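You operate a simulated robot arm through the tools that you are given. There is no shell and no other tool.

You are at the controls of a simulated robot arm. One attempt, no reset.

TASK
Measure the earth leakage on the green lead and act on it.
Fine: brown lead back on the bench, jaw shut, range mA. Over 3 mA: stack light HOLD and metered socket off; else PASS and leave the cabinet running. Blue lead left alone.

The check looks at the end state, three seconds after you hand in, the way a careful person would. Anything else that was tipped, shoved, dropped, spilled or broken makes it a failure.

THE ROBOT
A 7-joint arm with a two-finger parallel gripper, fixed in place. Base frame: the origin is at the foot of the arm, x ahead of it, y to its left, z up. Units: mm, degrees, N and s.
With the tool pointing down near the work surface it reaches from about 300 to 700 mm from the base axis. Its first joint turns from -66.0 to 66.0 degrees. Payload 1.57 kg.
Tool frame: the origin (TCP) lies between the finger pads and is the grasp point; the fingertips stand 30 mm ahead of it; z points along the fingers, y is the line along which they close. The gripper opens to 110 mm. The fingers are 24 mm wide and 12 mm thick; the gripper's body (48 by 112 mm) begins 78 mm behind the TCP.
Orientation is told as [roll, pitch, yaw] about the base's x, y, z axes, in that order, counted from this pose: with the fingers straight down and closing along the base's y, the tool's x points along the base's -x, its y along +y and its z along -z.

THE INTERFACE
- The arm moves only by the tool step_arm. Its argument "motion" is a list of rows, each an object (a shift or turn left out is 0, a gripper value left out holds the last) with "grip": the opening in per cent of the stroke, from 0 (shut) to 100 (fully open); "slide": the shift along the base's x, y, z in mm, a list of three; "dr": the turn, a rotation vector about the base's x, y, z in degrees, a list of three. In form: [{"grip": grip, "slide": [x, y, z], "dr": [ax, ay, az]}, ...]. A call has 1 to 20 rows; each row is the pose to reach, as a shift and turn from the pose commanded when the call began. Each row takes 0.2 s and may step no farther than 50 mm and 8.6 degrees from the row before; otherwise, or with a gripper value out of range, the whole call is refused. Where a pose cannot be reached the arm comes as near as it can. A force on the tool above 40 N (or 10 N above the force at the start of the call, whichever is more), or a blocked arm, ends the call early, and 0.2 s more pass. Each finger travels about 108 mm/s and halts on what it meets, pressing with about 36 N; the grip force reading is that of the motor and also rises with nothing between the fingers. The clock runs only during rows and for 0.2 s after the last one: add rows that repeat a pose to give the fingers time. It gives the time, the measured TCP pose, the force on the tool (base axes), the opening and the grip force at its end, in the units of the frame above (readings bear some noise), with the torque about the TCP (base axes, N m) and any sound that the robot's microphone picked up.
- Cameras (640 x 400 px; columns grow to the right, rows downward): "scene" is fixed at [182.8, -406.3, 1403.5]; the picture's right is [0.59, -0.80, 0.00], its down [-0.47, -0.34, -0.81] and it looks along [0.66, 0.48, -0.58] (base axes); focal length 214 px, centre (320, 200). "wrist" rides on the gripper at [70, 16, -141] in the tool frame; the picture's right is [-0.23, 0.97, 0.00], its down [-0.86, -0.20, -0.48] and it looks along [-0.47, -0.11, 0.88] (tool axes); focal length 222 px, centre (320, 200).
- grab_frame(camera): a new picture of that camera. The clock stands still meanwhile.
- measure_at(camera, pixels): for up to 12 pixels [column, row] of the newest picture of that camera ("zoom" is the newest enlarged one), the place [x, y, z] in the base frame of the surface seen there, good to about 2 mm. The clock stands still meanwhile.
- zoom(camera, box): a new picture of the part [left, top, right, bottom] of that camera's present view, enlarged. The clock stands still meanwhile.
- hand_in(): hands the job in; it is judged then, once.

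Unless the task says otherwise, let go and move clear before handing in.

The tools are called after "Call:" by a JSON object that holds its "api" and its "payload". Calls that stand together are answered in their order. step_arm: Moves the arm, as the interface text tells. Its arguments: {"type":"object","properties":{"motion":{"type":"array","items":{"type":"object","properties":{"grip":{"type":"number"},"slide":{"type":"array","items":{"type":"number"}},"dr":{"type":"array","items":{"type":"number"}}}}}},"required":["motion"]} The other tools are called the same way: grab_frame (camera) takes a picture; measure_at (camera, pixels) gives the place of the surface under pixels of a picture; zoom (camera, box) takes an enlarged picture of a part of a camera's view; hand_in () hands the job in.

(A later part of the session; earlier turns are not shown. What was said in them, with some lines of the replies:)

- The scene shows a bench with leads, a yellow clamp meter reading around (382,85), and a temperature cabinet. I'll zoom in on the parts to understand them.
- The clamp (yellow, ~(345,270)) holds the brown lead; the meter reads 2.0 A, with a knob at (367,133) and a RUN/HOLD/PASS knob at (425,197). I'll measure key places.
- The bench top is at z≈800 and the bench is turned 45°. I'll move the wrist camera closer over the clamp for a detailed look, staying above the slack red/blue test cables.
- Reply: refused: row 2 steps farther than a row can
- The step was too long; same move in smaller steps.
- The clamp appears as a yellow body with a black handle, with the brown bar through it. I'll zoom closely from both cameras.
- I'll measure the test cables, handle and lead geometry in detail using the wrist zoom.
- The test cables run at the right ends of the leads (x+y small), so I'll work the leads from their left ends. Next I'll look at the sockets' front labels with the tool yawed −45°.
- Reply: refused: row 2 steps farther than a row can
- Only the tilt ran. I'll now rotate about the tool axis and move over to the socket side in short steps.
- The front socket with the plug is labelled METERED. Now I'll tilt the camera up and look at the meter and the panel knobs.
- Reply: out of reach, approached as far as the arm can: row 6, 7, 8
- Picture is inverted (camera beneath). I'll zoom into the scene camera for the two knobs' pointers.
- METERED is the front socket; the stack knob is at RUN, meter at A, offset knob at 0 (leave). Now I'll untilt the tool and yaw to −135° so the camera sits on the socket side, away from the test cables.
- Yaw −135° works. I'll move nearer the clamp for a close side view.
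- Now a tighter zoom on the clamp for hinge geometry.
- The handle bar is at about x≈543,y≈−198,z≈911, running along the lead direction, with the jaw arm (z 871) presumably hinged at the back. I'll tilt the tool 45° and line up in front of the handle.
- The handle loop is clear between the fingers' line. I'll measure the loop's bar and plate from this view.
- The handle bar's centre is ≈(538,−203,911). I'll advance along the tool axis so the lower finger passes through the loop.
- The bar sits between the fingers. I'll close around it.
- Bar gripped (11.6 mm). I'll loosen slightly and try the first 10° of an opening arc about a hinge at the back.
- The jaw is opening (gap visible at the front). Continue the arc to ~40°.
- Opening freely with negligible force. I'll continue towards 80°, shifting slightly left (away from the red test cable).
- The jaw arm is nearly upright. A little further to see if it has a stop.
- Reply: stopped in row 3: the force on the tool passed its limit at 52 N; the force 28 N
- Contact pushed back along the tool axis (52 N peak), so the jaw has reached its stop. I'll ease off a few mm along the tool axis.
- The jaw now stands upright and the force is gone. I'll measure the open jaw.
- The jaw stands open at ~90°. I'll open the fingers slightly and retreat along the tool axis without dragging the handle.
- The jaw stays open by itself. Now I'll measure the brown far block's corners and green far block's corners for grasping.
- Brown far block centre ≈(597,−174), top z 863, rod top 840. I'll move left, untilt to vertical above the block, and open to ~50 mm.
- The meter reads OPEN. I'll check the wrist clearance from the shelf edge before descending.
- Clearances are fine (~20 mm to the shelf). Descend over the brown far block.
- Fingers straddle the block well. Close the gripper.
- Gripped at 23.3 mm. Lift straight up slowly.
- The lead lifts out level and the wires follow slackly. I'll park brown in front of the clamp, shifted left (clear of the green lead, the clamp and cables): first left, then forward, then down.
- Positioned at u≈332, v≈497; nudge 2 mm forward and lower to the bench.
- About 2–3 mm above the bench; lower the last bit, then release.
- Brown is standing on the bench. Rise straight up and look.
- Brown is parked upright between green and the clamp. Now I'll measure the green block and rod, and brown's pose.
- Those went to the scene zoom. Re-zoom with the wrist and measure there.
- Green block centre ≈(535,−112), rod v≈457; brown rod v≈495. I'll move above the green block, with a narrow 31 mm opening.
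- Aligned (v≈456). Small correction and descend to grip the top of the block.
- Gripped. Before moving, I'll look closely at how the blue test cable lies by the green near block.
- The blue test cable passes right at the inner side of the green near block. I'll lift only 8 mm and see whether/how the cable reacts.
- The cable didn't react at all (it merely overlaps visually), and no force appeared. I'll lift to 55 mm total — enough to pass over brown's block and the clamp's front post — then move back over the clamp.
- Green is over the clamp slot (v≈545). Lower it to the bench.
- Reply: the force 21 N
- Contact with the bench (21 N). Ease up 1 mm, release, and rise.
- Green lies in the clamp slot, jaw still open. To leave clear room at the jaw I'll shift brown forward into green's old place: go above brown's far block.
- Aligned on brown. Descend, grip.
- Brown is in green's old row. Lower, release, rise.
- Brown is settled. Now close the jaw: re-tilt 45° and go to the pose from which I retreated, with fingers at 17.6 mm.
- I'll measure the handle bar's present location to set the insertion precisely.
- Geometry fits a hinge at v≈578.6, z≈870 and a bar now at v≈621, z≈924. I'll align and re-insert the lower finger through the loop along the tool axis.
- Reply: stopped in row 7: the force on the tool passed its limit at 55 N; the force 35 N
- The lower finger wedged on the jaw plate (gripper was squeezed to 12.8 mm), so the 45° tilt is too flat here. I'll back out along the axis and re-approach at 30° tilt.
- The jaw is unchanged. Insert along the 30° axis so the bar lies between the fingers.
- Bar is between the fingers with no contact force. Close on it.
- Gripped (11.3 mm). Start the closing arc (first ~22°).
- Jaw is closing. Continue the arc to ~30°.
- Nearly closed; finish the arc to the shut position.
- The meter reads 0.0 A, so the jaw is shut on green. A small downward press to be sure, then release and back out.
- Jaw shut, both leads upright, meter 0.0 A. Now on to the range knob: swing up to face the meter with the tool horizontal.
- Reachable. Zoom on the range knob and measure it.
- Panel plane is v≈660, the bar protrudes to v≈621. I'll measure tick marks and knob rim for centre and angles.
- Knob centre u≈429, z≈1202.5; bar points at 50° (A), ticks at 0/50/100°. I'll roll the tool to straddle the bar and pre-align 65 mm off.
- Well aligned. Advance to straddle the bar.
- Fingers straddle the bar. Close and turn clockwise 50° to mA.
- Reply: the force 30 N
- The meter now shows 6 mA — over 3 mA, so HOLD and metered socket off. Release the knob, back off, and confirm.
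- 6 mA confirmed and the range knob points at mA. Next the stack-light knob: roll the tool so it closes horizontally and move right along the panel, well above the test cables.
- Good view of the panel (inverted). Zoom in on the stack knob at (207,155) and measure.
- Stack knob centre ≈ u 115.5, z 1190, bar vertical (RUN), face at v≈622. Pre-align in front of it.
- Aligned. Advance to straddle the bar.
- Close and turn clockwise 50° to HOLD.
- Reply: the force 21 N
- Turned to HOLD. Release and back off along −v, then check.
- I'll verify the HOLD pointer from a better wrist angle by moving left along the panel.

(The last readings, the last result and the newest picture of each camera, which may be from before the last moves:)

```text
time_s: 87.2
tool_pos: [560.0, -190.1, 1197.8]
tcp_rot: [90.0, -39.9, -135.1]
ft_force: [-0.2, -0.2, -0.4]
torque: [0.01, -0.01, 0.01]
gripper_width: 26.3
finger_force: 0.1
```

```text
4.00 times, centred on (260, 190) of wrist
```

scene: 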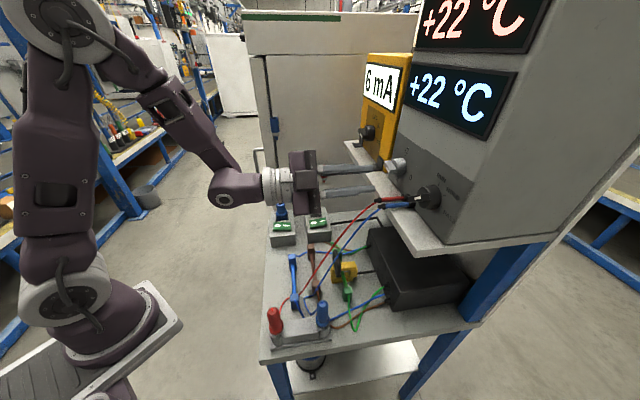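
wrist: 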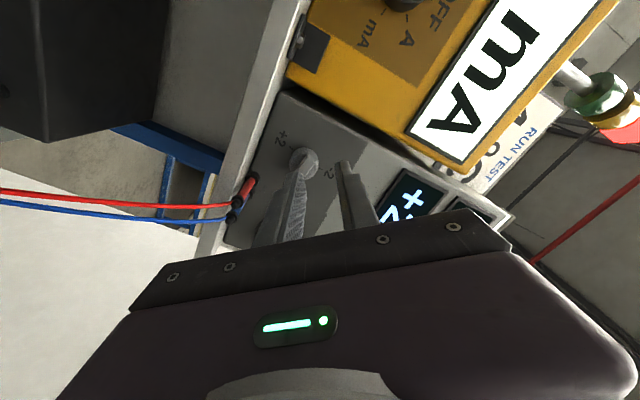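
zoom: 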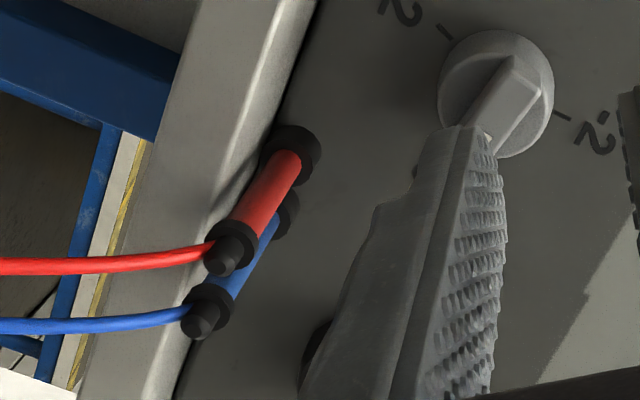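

A finger blocks the view; roll back −50° to the earlier viewing pose, and zoom on the lamp tower too.

Call:
{"api": "zoom", "payload": {"camera": "wrist", "box": [540, 50, 640, 150]}}

Call:
{"api": "step_arm", "payload": {"motion": [{"dr": [-5.1, 5.1, 0]}, {"dr": [-10.1, 10.1, 0]}, {"dr": [-15.2, 15.2, 0]}, {"dr": [-20.2, 20.2, 0]}, {"dr": [-25.3, 25.3, 0]}, {"dr": [-30.3, 30.3, 0]}, {"dr": [-35.4, 35.4, 0]}, {"dr": [-35.4, 35.4, 0]}]}}

Call:
{"api": "grab_frame", "payload": {"camera": "wrist"}}

Call:
{"api": "zoom", "payload": {"camera": "wrist", "box": [150, 80, 290, 210]}}

```text
4.00 times, centred on (590, 100) of wrist
```

zoom: 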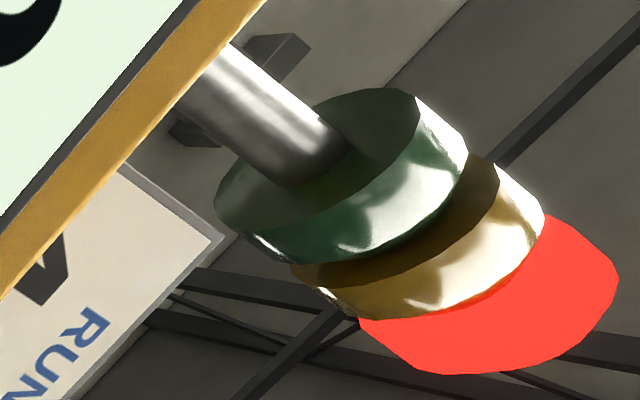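

```text
time_s: 89.0
tool_pos: [558.2, -189.0, 1198.7]
tcp_rot: [-137.4, -89.9, 92.2]
ft_force: [0.5, 0.3, 0.8]
torque: [0.01, 0.01, -0.01]
gripper_width: 26.6
finger_force: 0.2
```

```text
taken
```

wrist: 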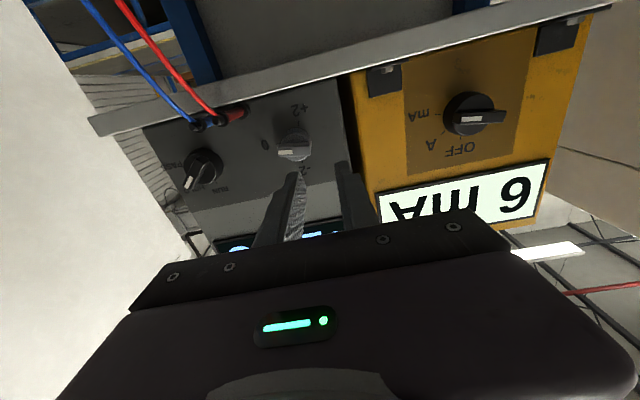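

```text
3.08 times, centred on (220, 145) of wrist
```

zoom: 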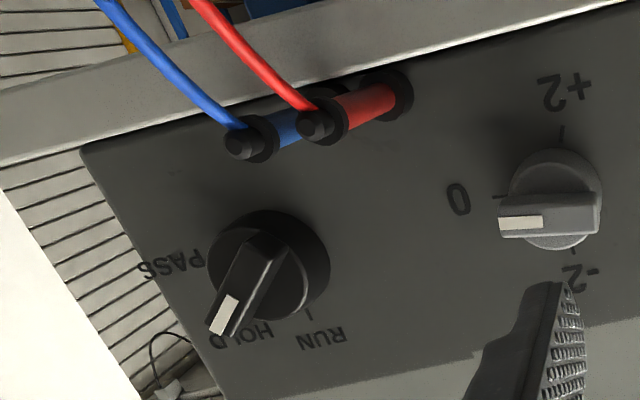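

The red lamp is lit and the pointer is at HOLD. Now switch off the METERED socket: go back to the viewing pose over the sockets with fingers closed.

Call:
{"api": "step_arm", "payload": {"motion": [{"slide": [-4, 30, -10], "dr": [4.9, 4.9, 0], "grip": 10}, {"slide": [-8, 60, -22], "dr": [9.8, 9.8, 0], "grip": 0}, {"slide": [-12, 92, -40], "dr": [14.6, 14.6, 0]}, {"slide": [-15, 124, -60], "dr": [19.5, 19.5, 0]}, {"slide": [-19, 156, -82], "dr": [24.4, 24.4, 0]}, {"slide": [-22, 188, -104], "dr": [29.3, 29.3, 0]}, {"slide": [-26, 220, -128], "dr": [34.2, 34.2, 0]}, {"slide": [-30, 252, -152], "dr": [39, 39, 0]}, {"slide": [-32, 280, -176], "dr": [43.9, 43.9, 0]}, {"slide": [-34, 306, -198], "dr": [48.8, 48.8, 0]}, {"slide": [-34, 306, -198], "dr": [48.8, 48.8, 0]}]}}

Call:
{"api": "grab_frame", "payload": {"camera": "wrist"}}

Call:
{"api": "zoom", "payload": {"camera": "wrist", "box": [260, 60, 420, 200]}}

Call:
{"api": "grab_frame", "payload": {"camera": "scene"}}

```text
time_s: 91.4
tool_pos: [525.3, 119.8, 999.8]
tcp_rot: [0.1, -21.1, -45.1]
ft_force: [0.8, 0.3, 0.8]
torque: [0.0, -0.01, 0.0]
gripper_width: 0.2
finger_force: 21.3
```

```text
taken
```

wrist: 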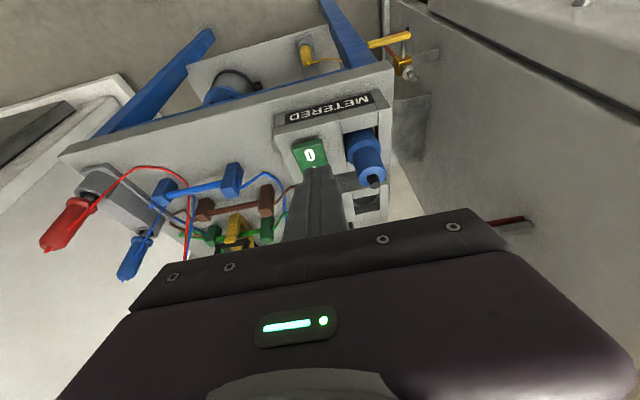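

```text
2.86 times, centred on (340, 130) of wrist
```

zoom: 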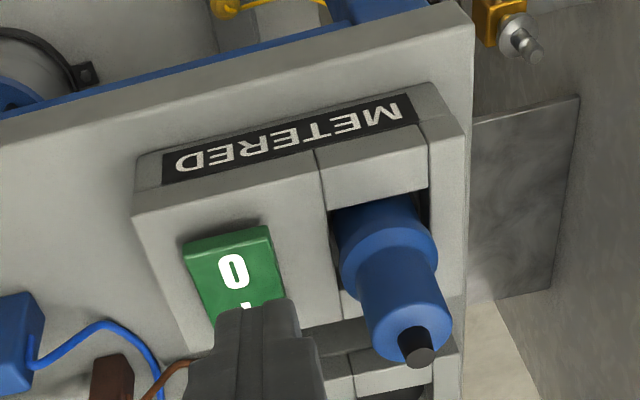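

```text
taken
```

scene: 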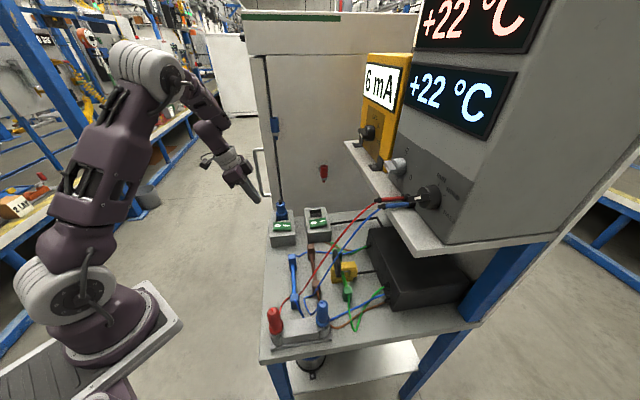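

Measure the rocker, its O end, and the plug.

Call:
{"api": "measure_at", "payload": {"camera": "zoom", "pixels": [[190, 245], [265, 230], [275, 265], [225, 260], [232, 235], [210, 305], [250, 295], [285, 285], [150, 215], [300, 240], [375, 215], [430, 340]]}}

Call:
{"api": "measure_at", "payload": {"camera": "scene", "pixels": [[275, 227], [288, 225], [282, 222], [282, 230], [276, 224], [290, 228], [273, 228], [282, 205], [284, 215], [281, 236], [295, 232], [272, 242]]}}

Call:
{"api": "zoom", "payload": {"camera": "scene", "box": [260, 190, 340, 260]}}

```text
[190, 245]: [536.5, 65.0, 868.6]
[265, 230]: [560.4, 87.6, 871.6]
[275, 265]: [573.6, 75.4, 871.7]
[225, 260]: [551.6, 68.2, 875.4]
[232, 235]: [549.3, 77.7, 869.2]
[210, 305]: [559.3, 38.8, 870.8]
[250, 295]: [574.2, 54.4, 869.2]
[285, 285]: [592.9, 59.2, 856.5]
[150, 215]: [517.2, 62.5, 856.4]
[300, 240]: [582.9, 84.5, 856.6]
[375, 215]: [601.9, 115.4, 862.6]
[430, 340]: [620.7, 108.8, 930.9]
```

```text
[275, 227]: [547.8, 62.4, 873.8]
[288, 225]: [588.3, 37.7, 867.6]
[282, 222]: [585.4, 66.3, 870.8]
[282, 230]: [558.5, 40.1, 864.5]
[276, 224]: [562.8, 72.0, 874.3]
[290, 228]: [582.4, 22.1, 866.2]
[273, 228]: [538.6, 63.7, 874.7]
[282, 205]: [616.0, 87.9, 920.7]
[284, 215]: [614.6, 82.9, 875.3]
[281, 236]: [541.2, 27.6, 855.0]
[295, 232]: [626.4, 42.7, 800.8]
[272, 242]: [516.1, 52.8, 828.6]
```

```text
5.71 times, centred on (300, 225) of scene
```

zoom: 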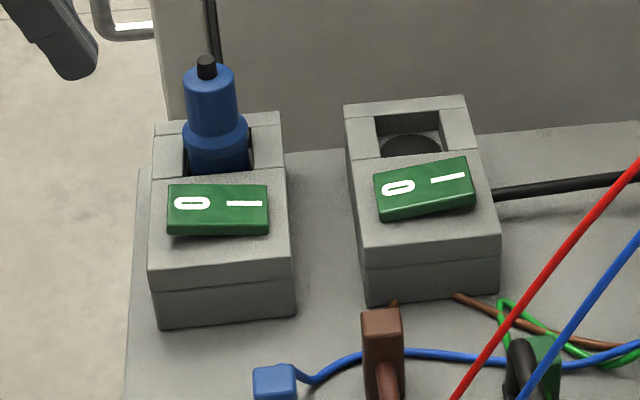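

The metered rocker is ON (I end down at z≈866, O end up at z≈875); socket 2 is the opposite and will be left. I'll go vertical above the O end.

Call:
{"api": "step_arm", "payload": {"motion": [{"slide": [6, -13, -5], "dr": [3.7, 3.7, 0]}, {"slide": [12, -27, -15], "dr": [7.5, 7.5, 0]}, {"slide": [18, -40, -30], "dr": [11.2, 11.2, 0]}, {"slide": [24.7, -53.3, -50], "dr": [14.9, 14.9, 0]}, {"slide": [24.7, -53.3, -65], "dr": [14.9, 14.9, 0]}, {"slide": [24.7, -53.3, -65], "dr": [14.9, 14.9, 0]}]}}

Call:
{"api": "grab_frame", "payload": {"camera": "wrist"}}

Call:
{"api": "zoom", "payload": {"camera": "wrist", "box": [240, 100, 440, 240]}}

Call:
{"api": "zoom", "payload": {"camera": "scene", "box": [240, 170, 340, 260]}}

```text
time_s: 92.8
tool_pos: [548.4, 64.5, 934.3]
tcp_rot: [0.0, 0.0, -45.2]
ft_force: [-1.0, 0.1, 0.1]
torque: [0.0, 0.04, 0.0]
gripper_width: 0.0
finger_force: 21.1
```

```text
taken
```

wrist: 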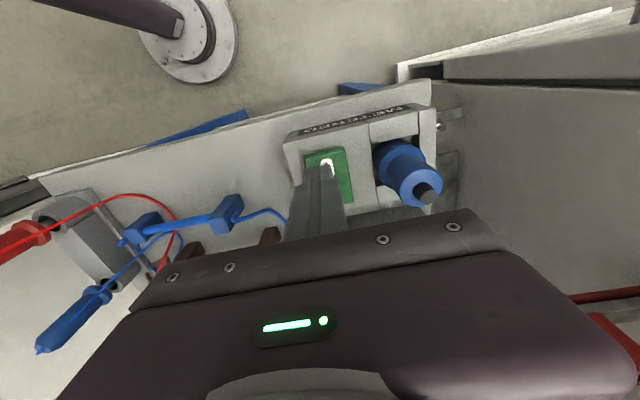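

```text
2.86 times, centred on (340, 170) of wrist
```

zoom: 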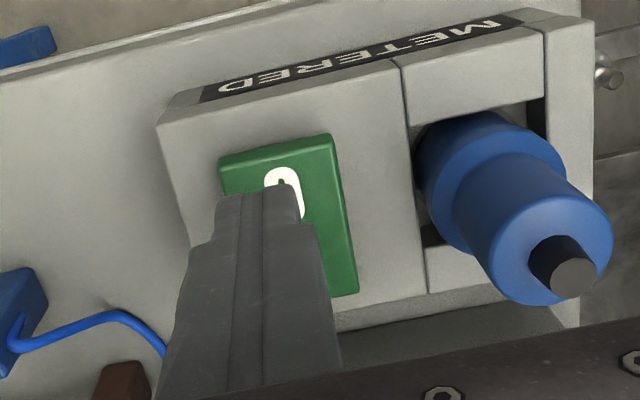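

```text
4.44 times, centred on (290, 215) of scene
```

zoom: 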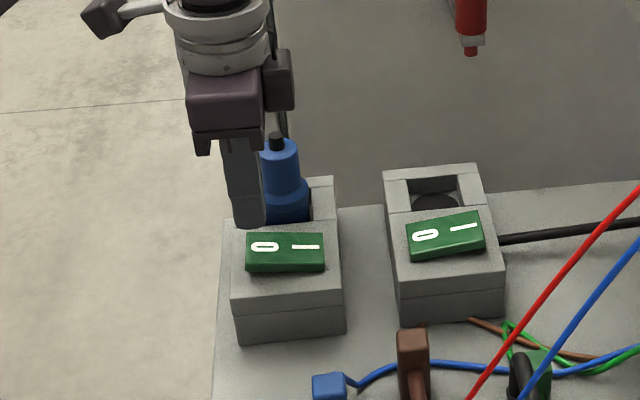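

Tip is over the O end. Press down gently.

Call:
{"api": "step_arm", "payload": {"motion": [{"slide": [1, 1, -15]}, {"slide": [1, 1, -25]}, {"slide": [1, 1, -31]}, {"slide": [1, 1, -35]}, {"slide": [1, 1, -38]}, {"slide": [1, 1, -40]}, {"slide": [1, 1, -40]}]}}

Call:
{"api": "zoom", "payload": {"camera": "scene", "box": [240, 170, 340, 260]}}

```text
time_s: 94.3
tool_pos: [551.1, 64.8, 899.7]
tcp_rot: [0.0, -0.1, -45.0]
ft_force: [-4.3, -1.5, 11.8]
torque: [-0.13, 0.06, -0.04]
gripper_width: 0.0
finger_force: 21.5
stopped in row 7: the force on the tool passed its limit at 44 N (the readings are from after the stop); the commanded pose is now the measured one
```

```text
4.44 times, centred on (290, 215) of scene
```

zoom: 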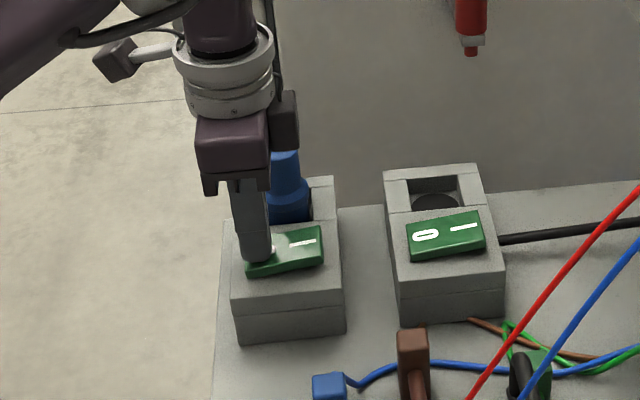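

The rocker has tipped (O end down, I end raised, like the other socket). Rise and check.

Call:
{"api": "step_arm", "payload": {"motion": [{"slide": [0, 0, 15]}, {"slide": [0, 0, 50]}, {"slide": [-15, 15, 90]}, {"slide": [-40, 35, 125]}, {"slide": [-40, 35, 125]}]}}

Call:
{"api": "grab_frame", "payload": {"camera": "scene"}}

Call:
{"api": "zoom", "payload": {"camera": "scene", "box": [250, 190, 350, 280]}}

Call:
{"api": "grab_frame", "payload": {"camera": "wrist"}}

Call:
{"api": "zoom", "payload": {"camera": "scene", "box": [340, 40, 480, 220]}}

```text
time_s: 95.5
tool_pos: [509.4, 99.9, 1022.0]
tcp_rot: [0.2, -0.1, -45.0]
ft_force: [-0.1, 0.9, -0.3]
torque: [0.0, 0.01, -0.02]
gripper_width: 0.0
finger_force: 21.4
```

```text
taken
```

scene: 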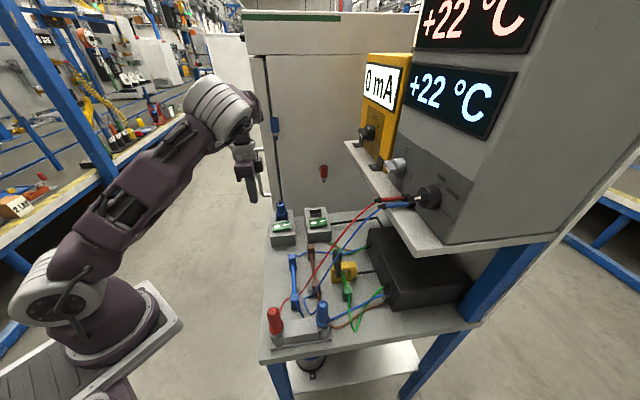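

```text
4.44 times, centred on (300, 235) of scene
```

zoom: 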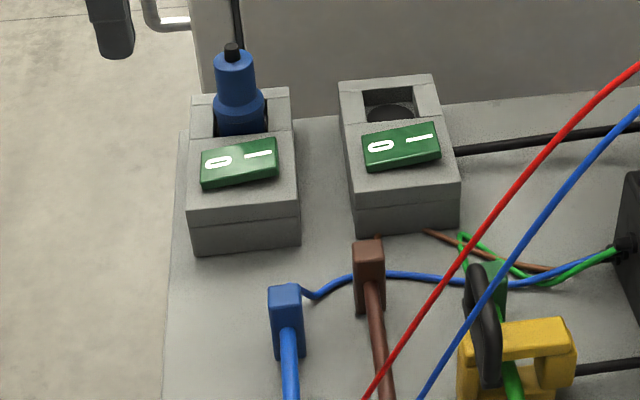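

```text
taken
```

wrist: 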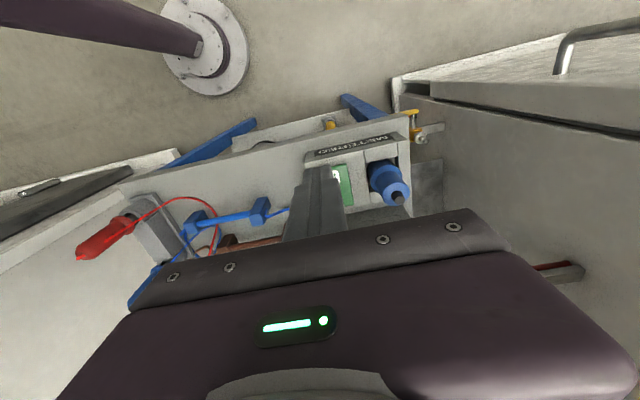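

```text
2.22 times, centred on (410, 130) of scene
```

zoom: 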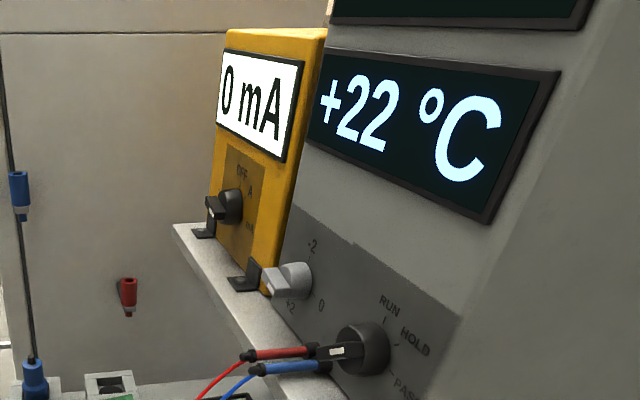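

The meter now reads 0 mA, so the metered socket is off; the range knob is at mA and the stack knob at HOLD. One last look at the bench.

Call:
{"api": "zoom", "payload": {"camera": "scene", "box": [255, 230, 415, 350]}}

Call:
{"api": "zoom", "payload": {"camera": "scene", "box": [315, 240, 379, 300]}}

```text
3.33 times, centred on (335, 290) of scene
```

zoom: 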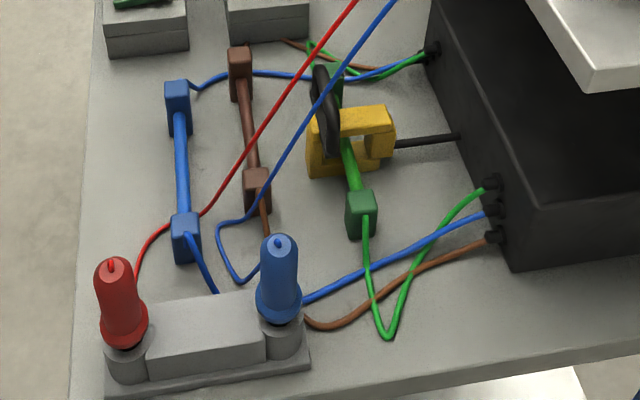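

```text
6.67 times, centred on (347, 270) of scene
```

zoom: 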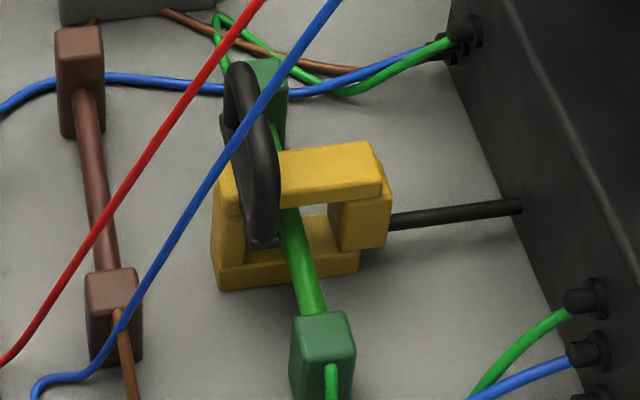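

The jaw is shut on the green lead. Brown stands on the bench, blue hasn't moved, and the arm is clear, so I'm handing in.

Call:
{"api": "hand_in", "payload": {}}

```text
The job is handed in.
```

The green lead measured 6 mA of earth leakage, over the 3 mA limit. I set the stack light to HOLD (its red lamp is lit) and switched the metered socket off. The job is handed in, but no pass or fail came back.

- **Leads:** the brown lead is standing on the bench in the green lead's old place. The green lead is still in the clamp, and the blue lead was not touched.
- **Meter:** the jaw is shut and the range is mA. It read 6 mA before the socket was switched off and 0 mA after.
- **Contact:** four times the arm met enough resistance to hit its force limit or register a firm push. Two were on the jaw (about 52 and 55 N), one on the socket switch (44 N), and one was setting the green lead down (21 N). I saw no damage or movement from any of them.
- **Test cables:** the green lead passed through the line of the blue test cable as I lifted it. The cable did not move and no force showed.
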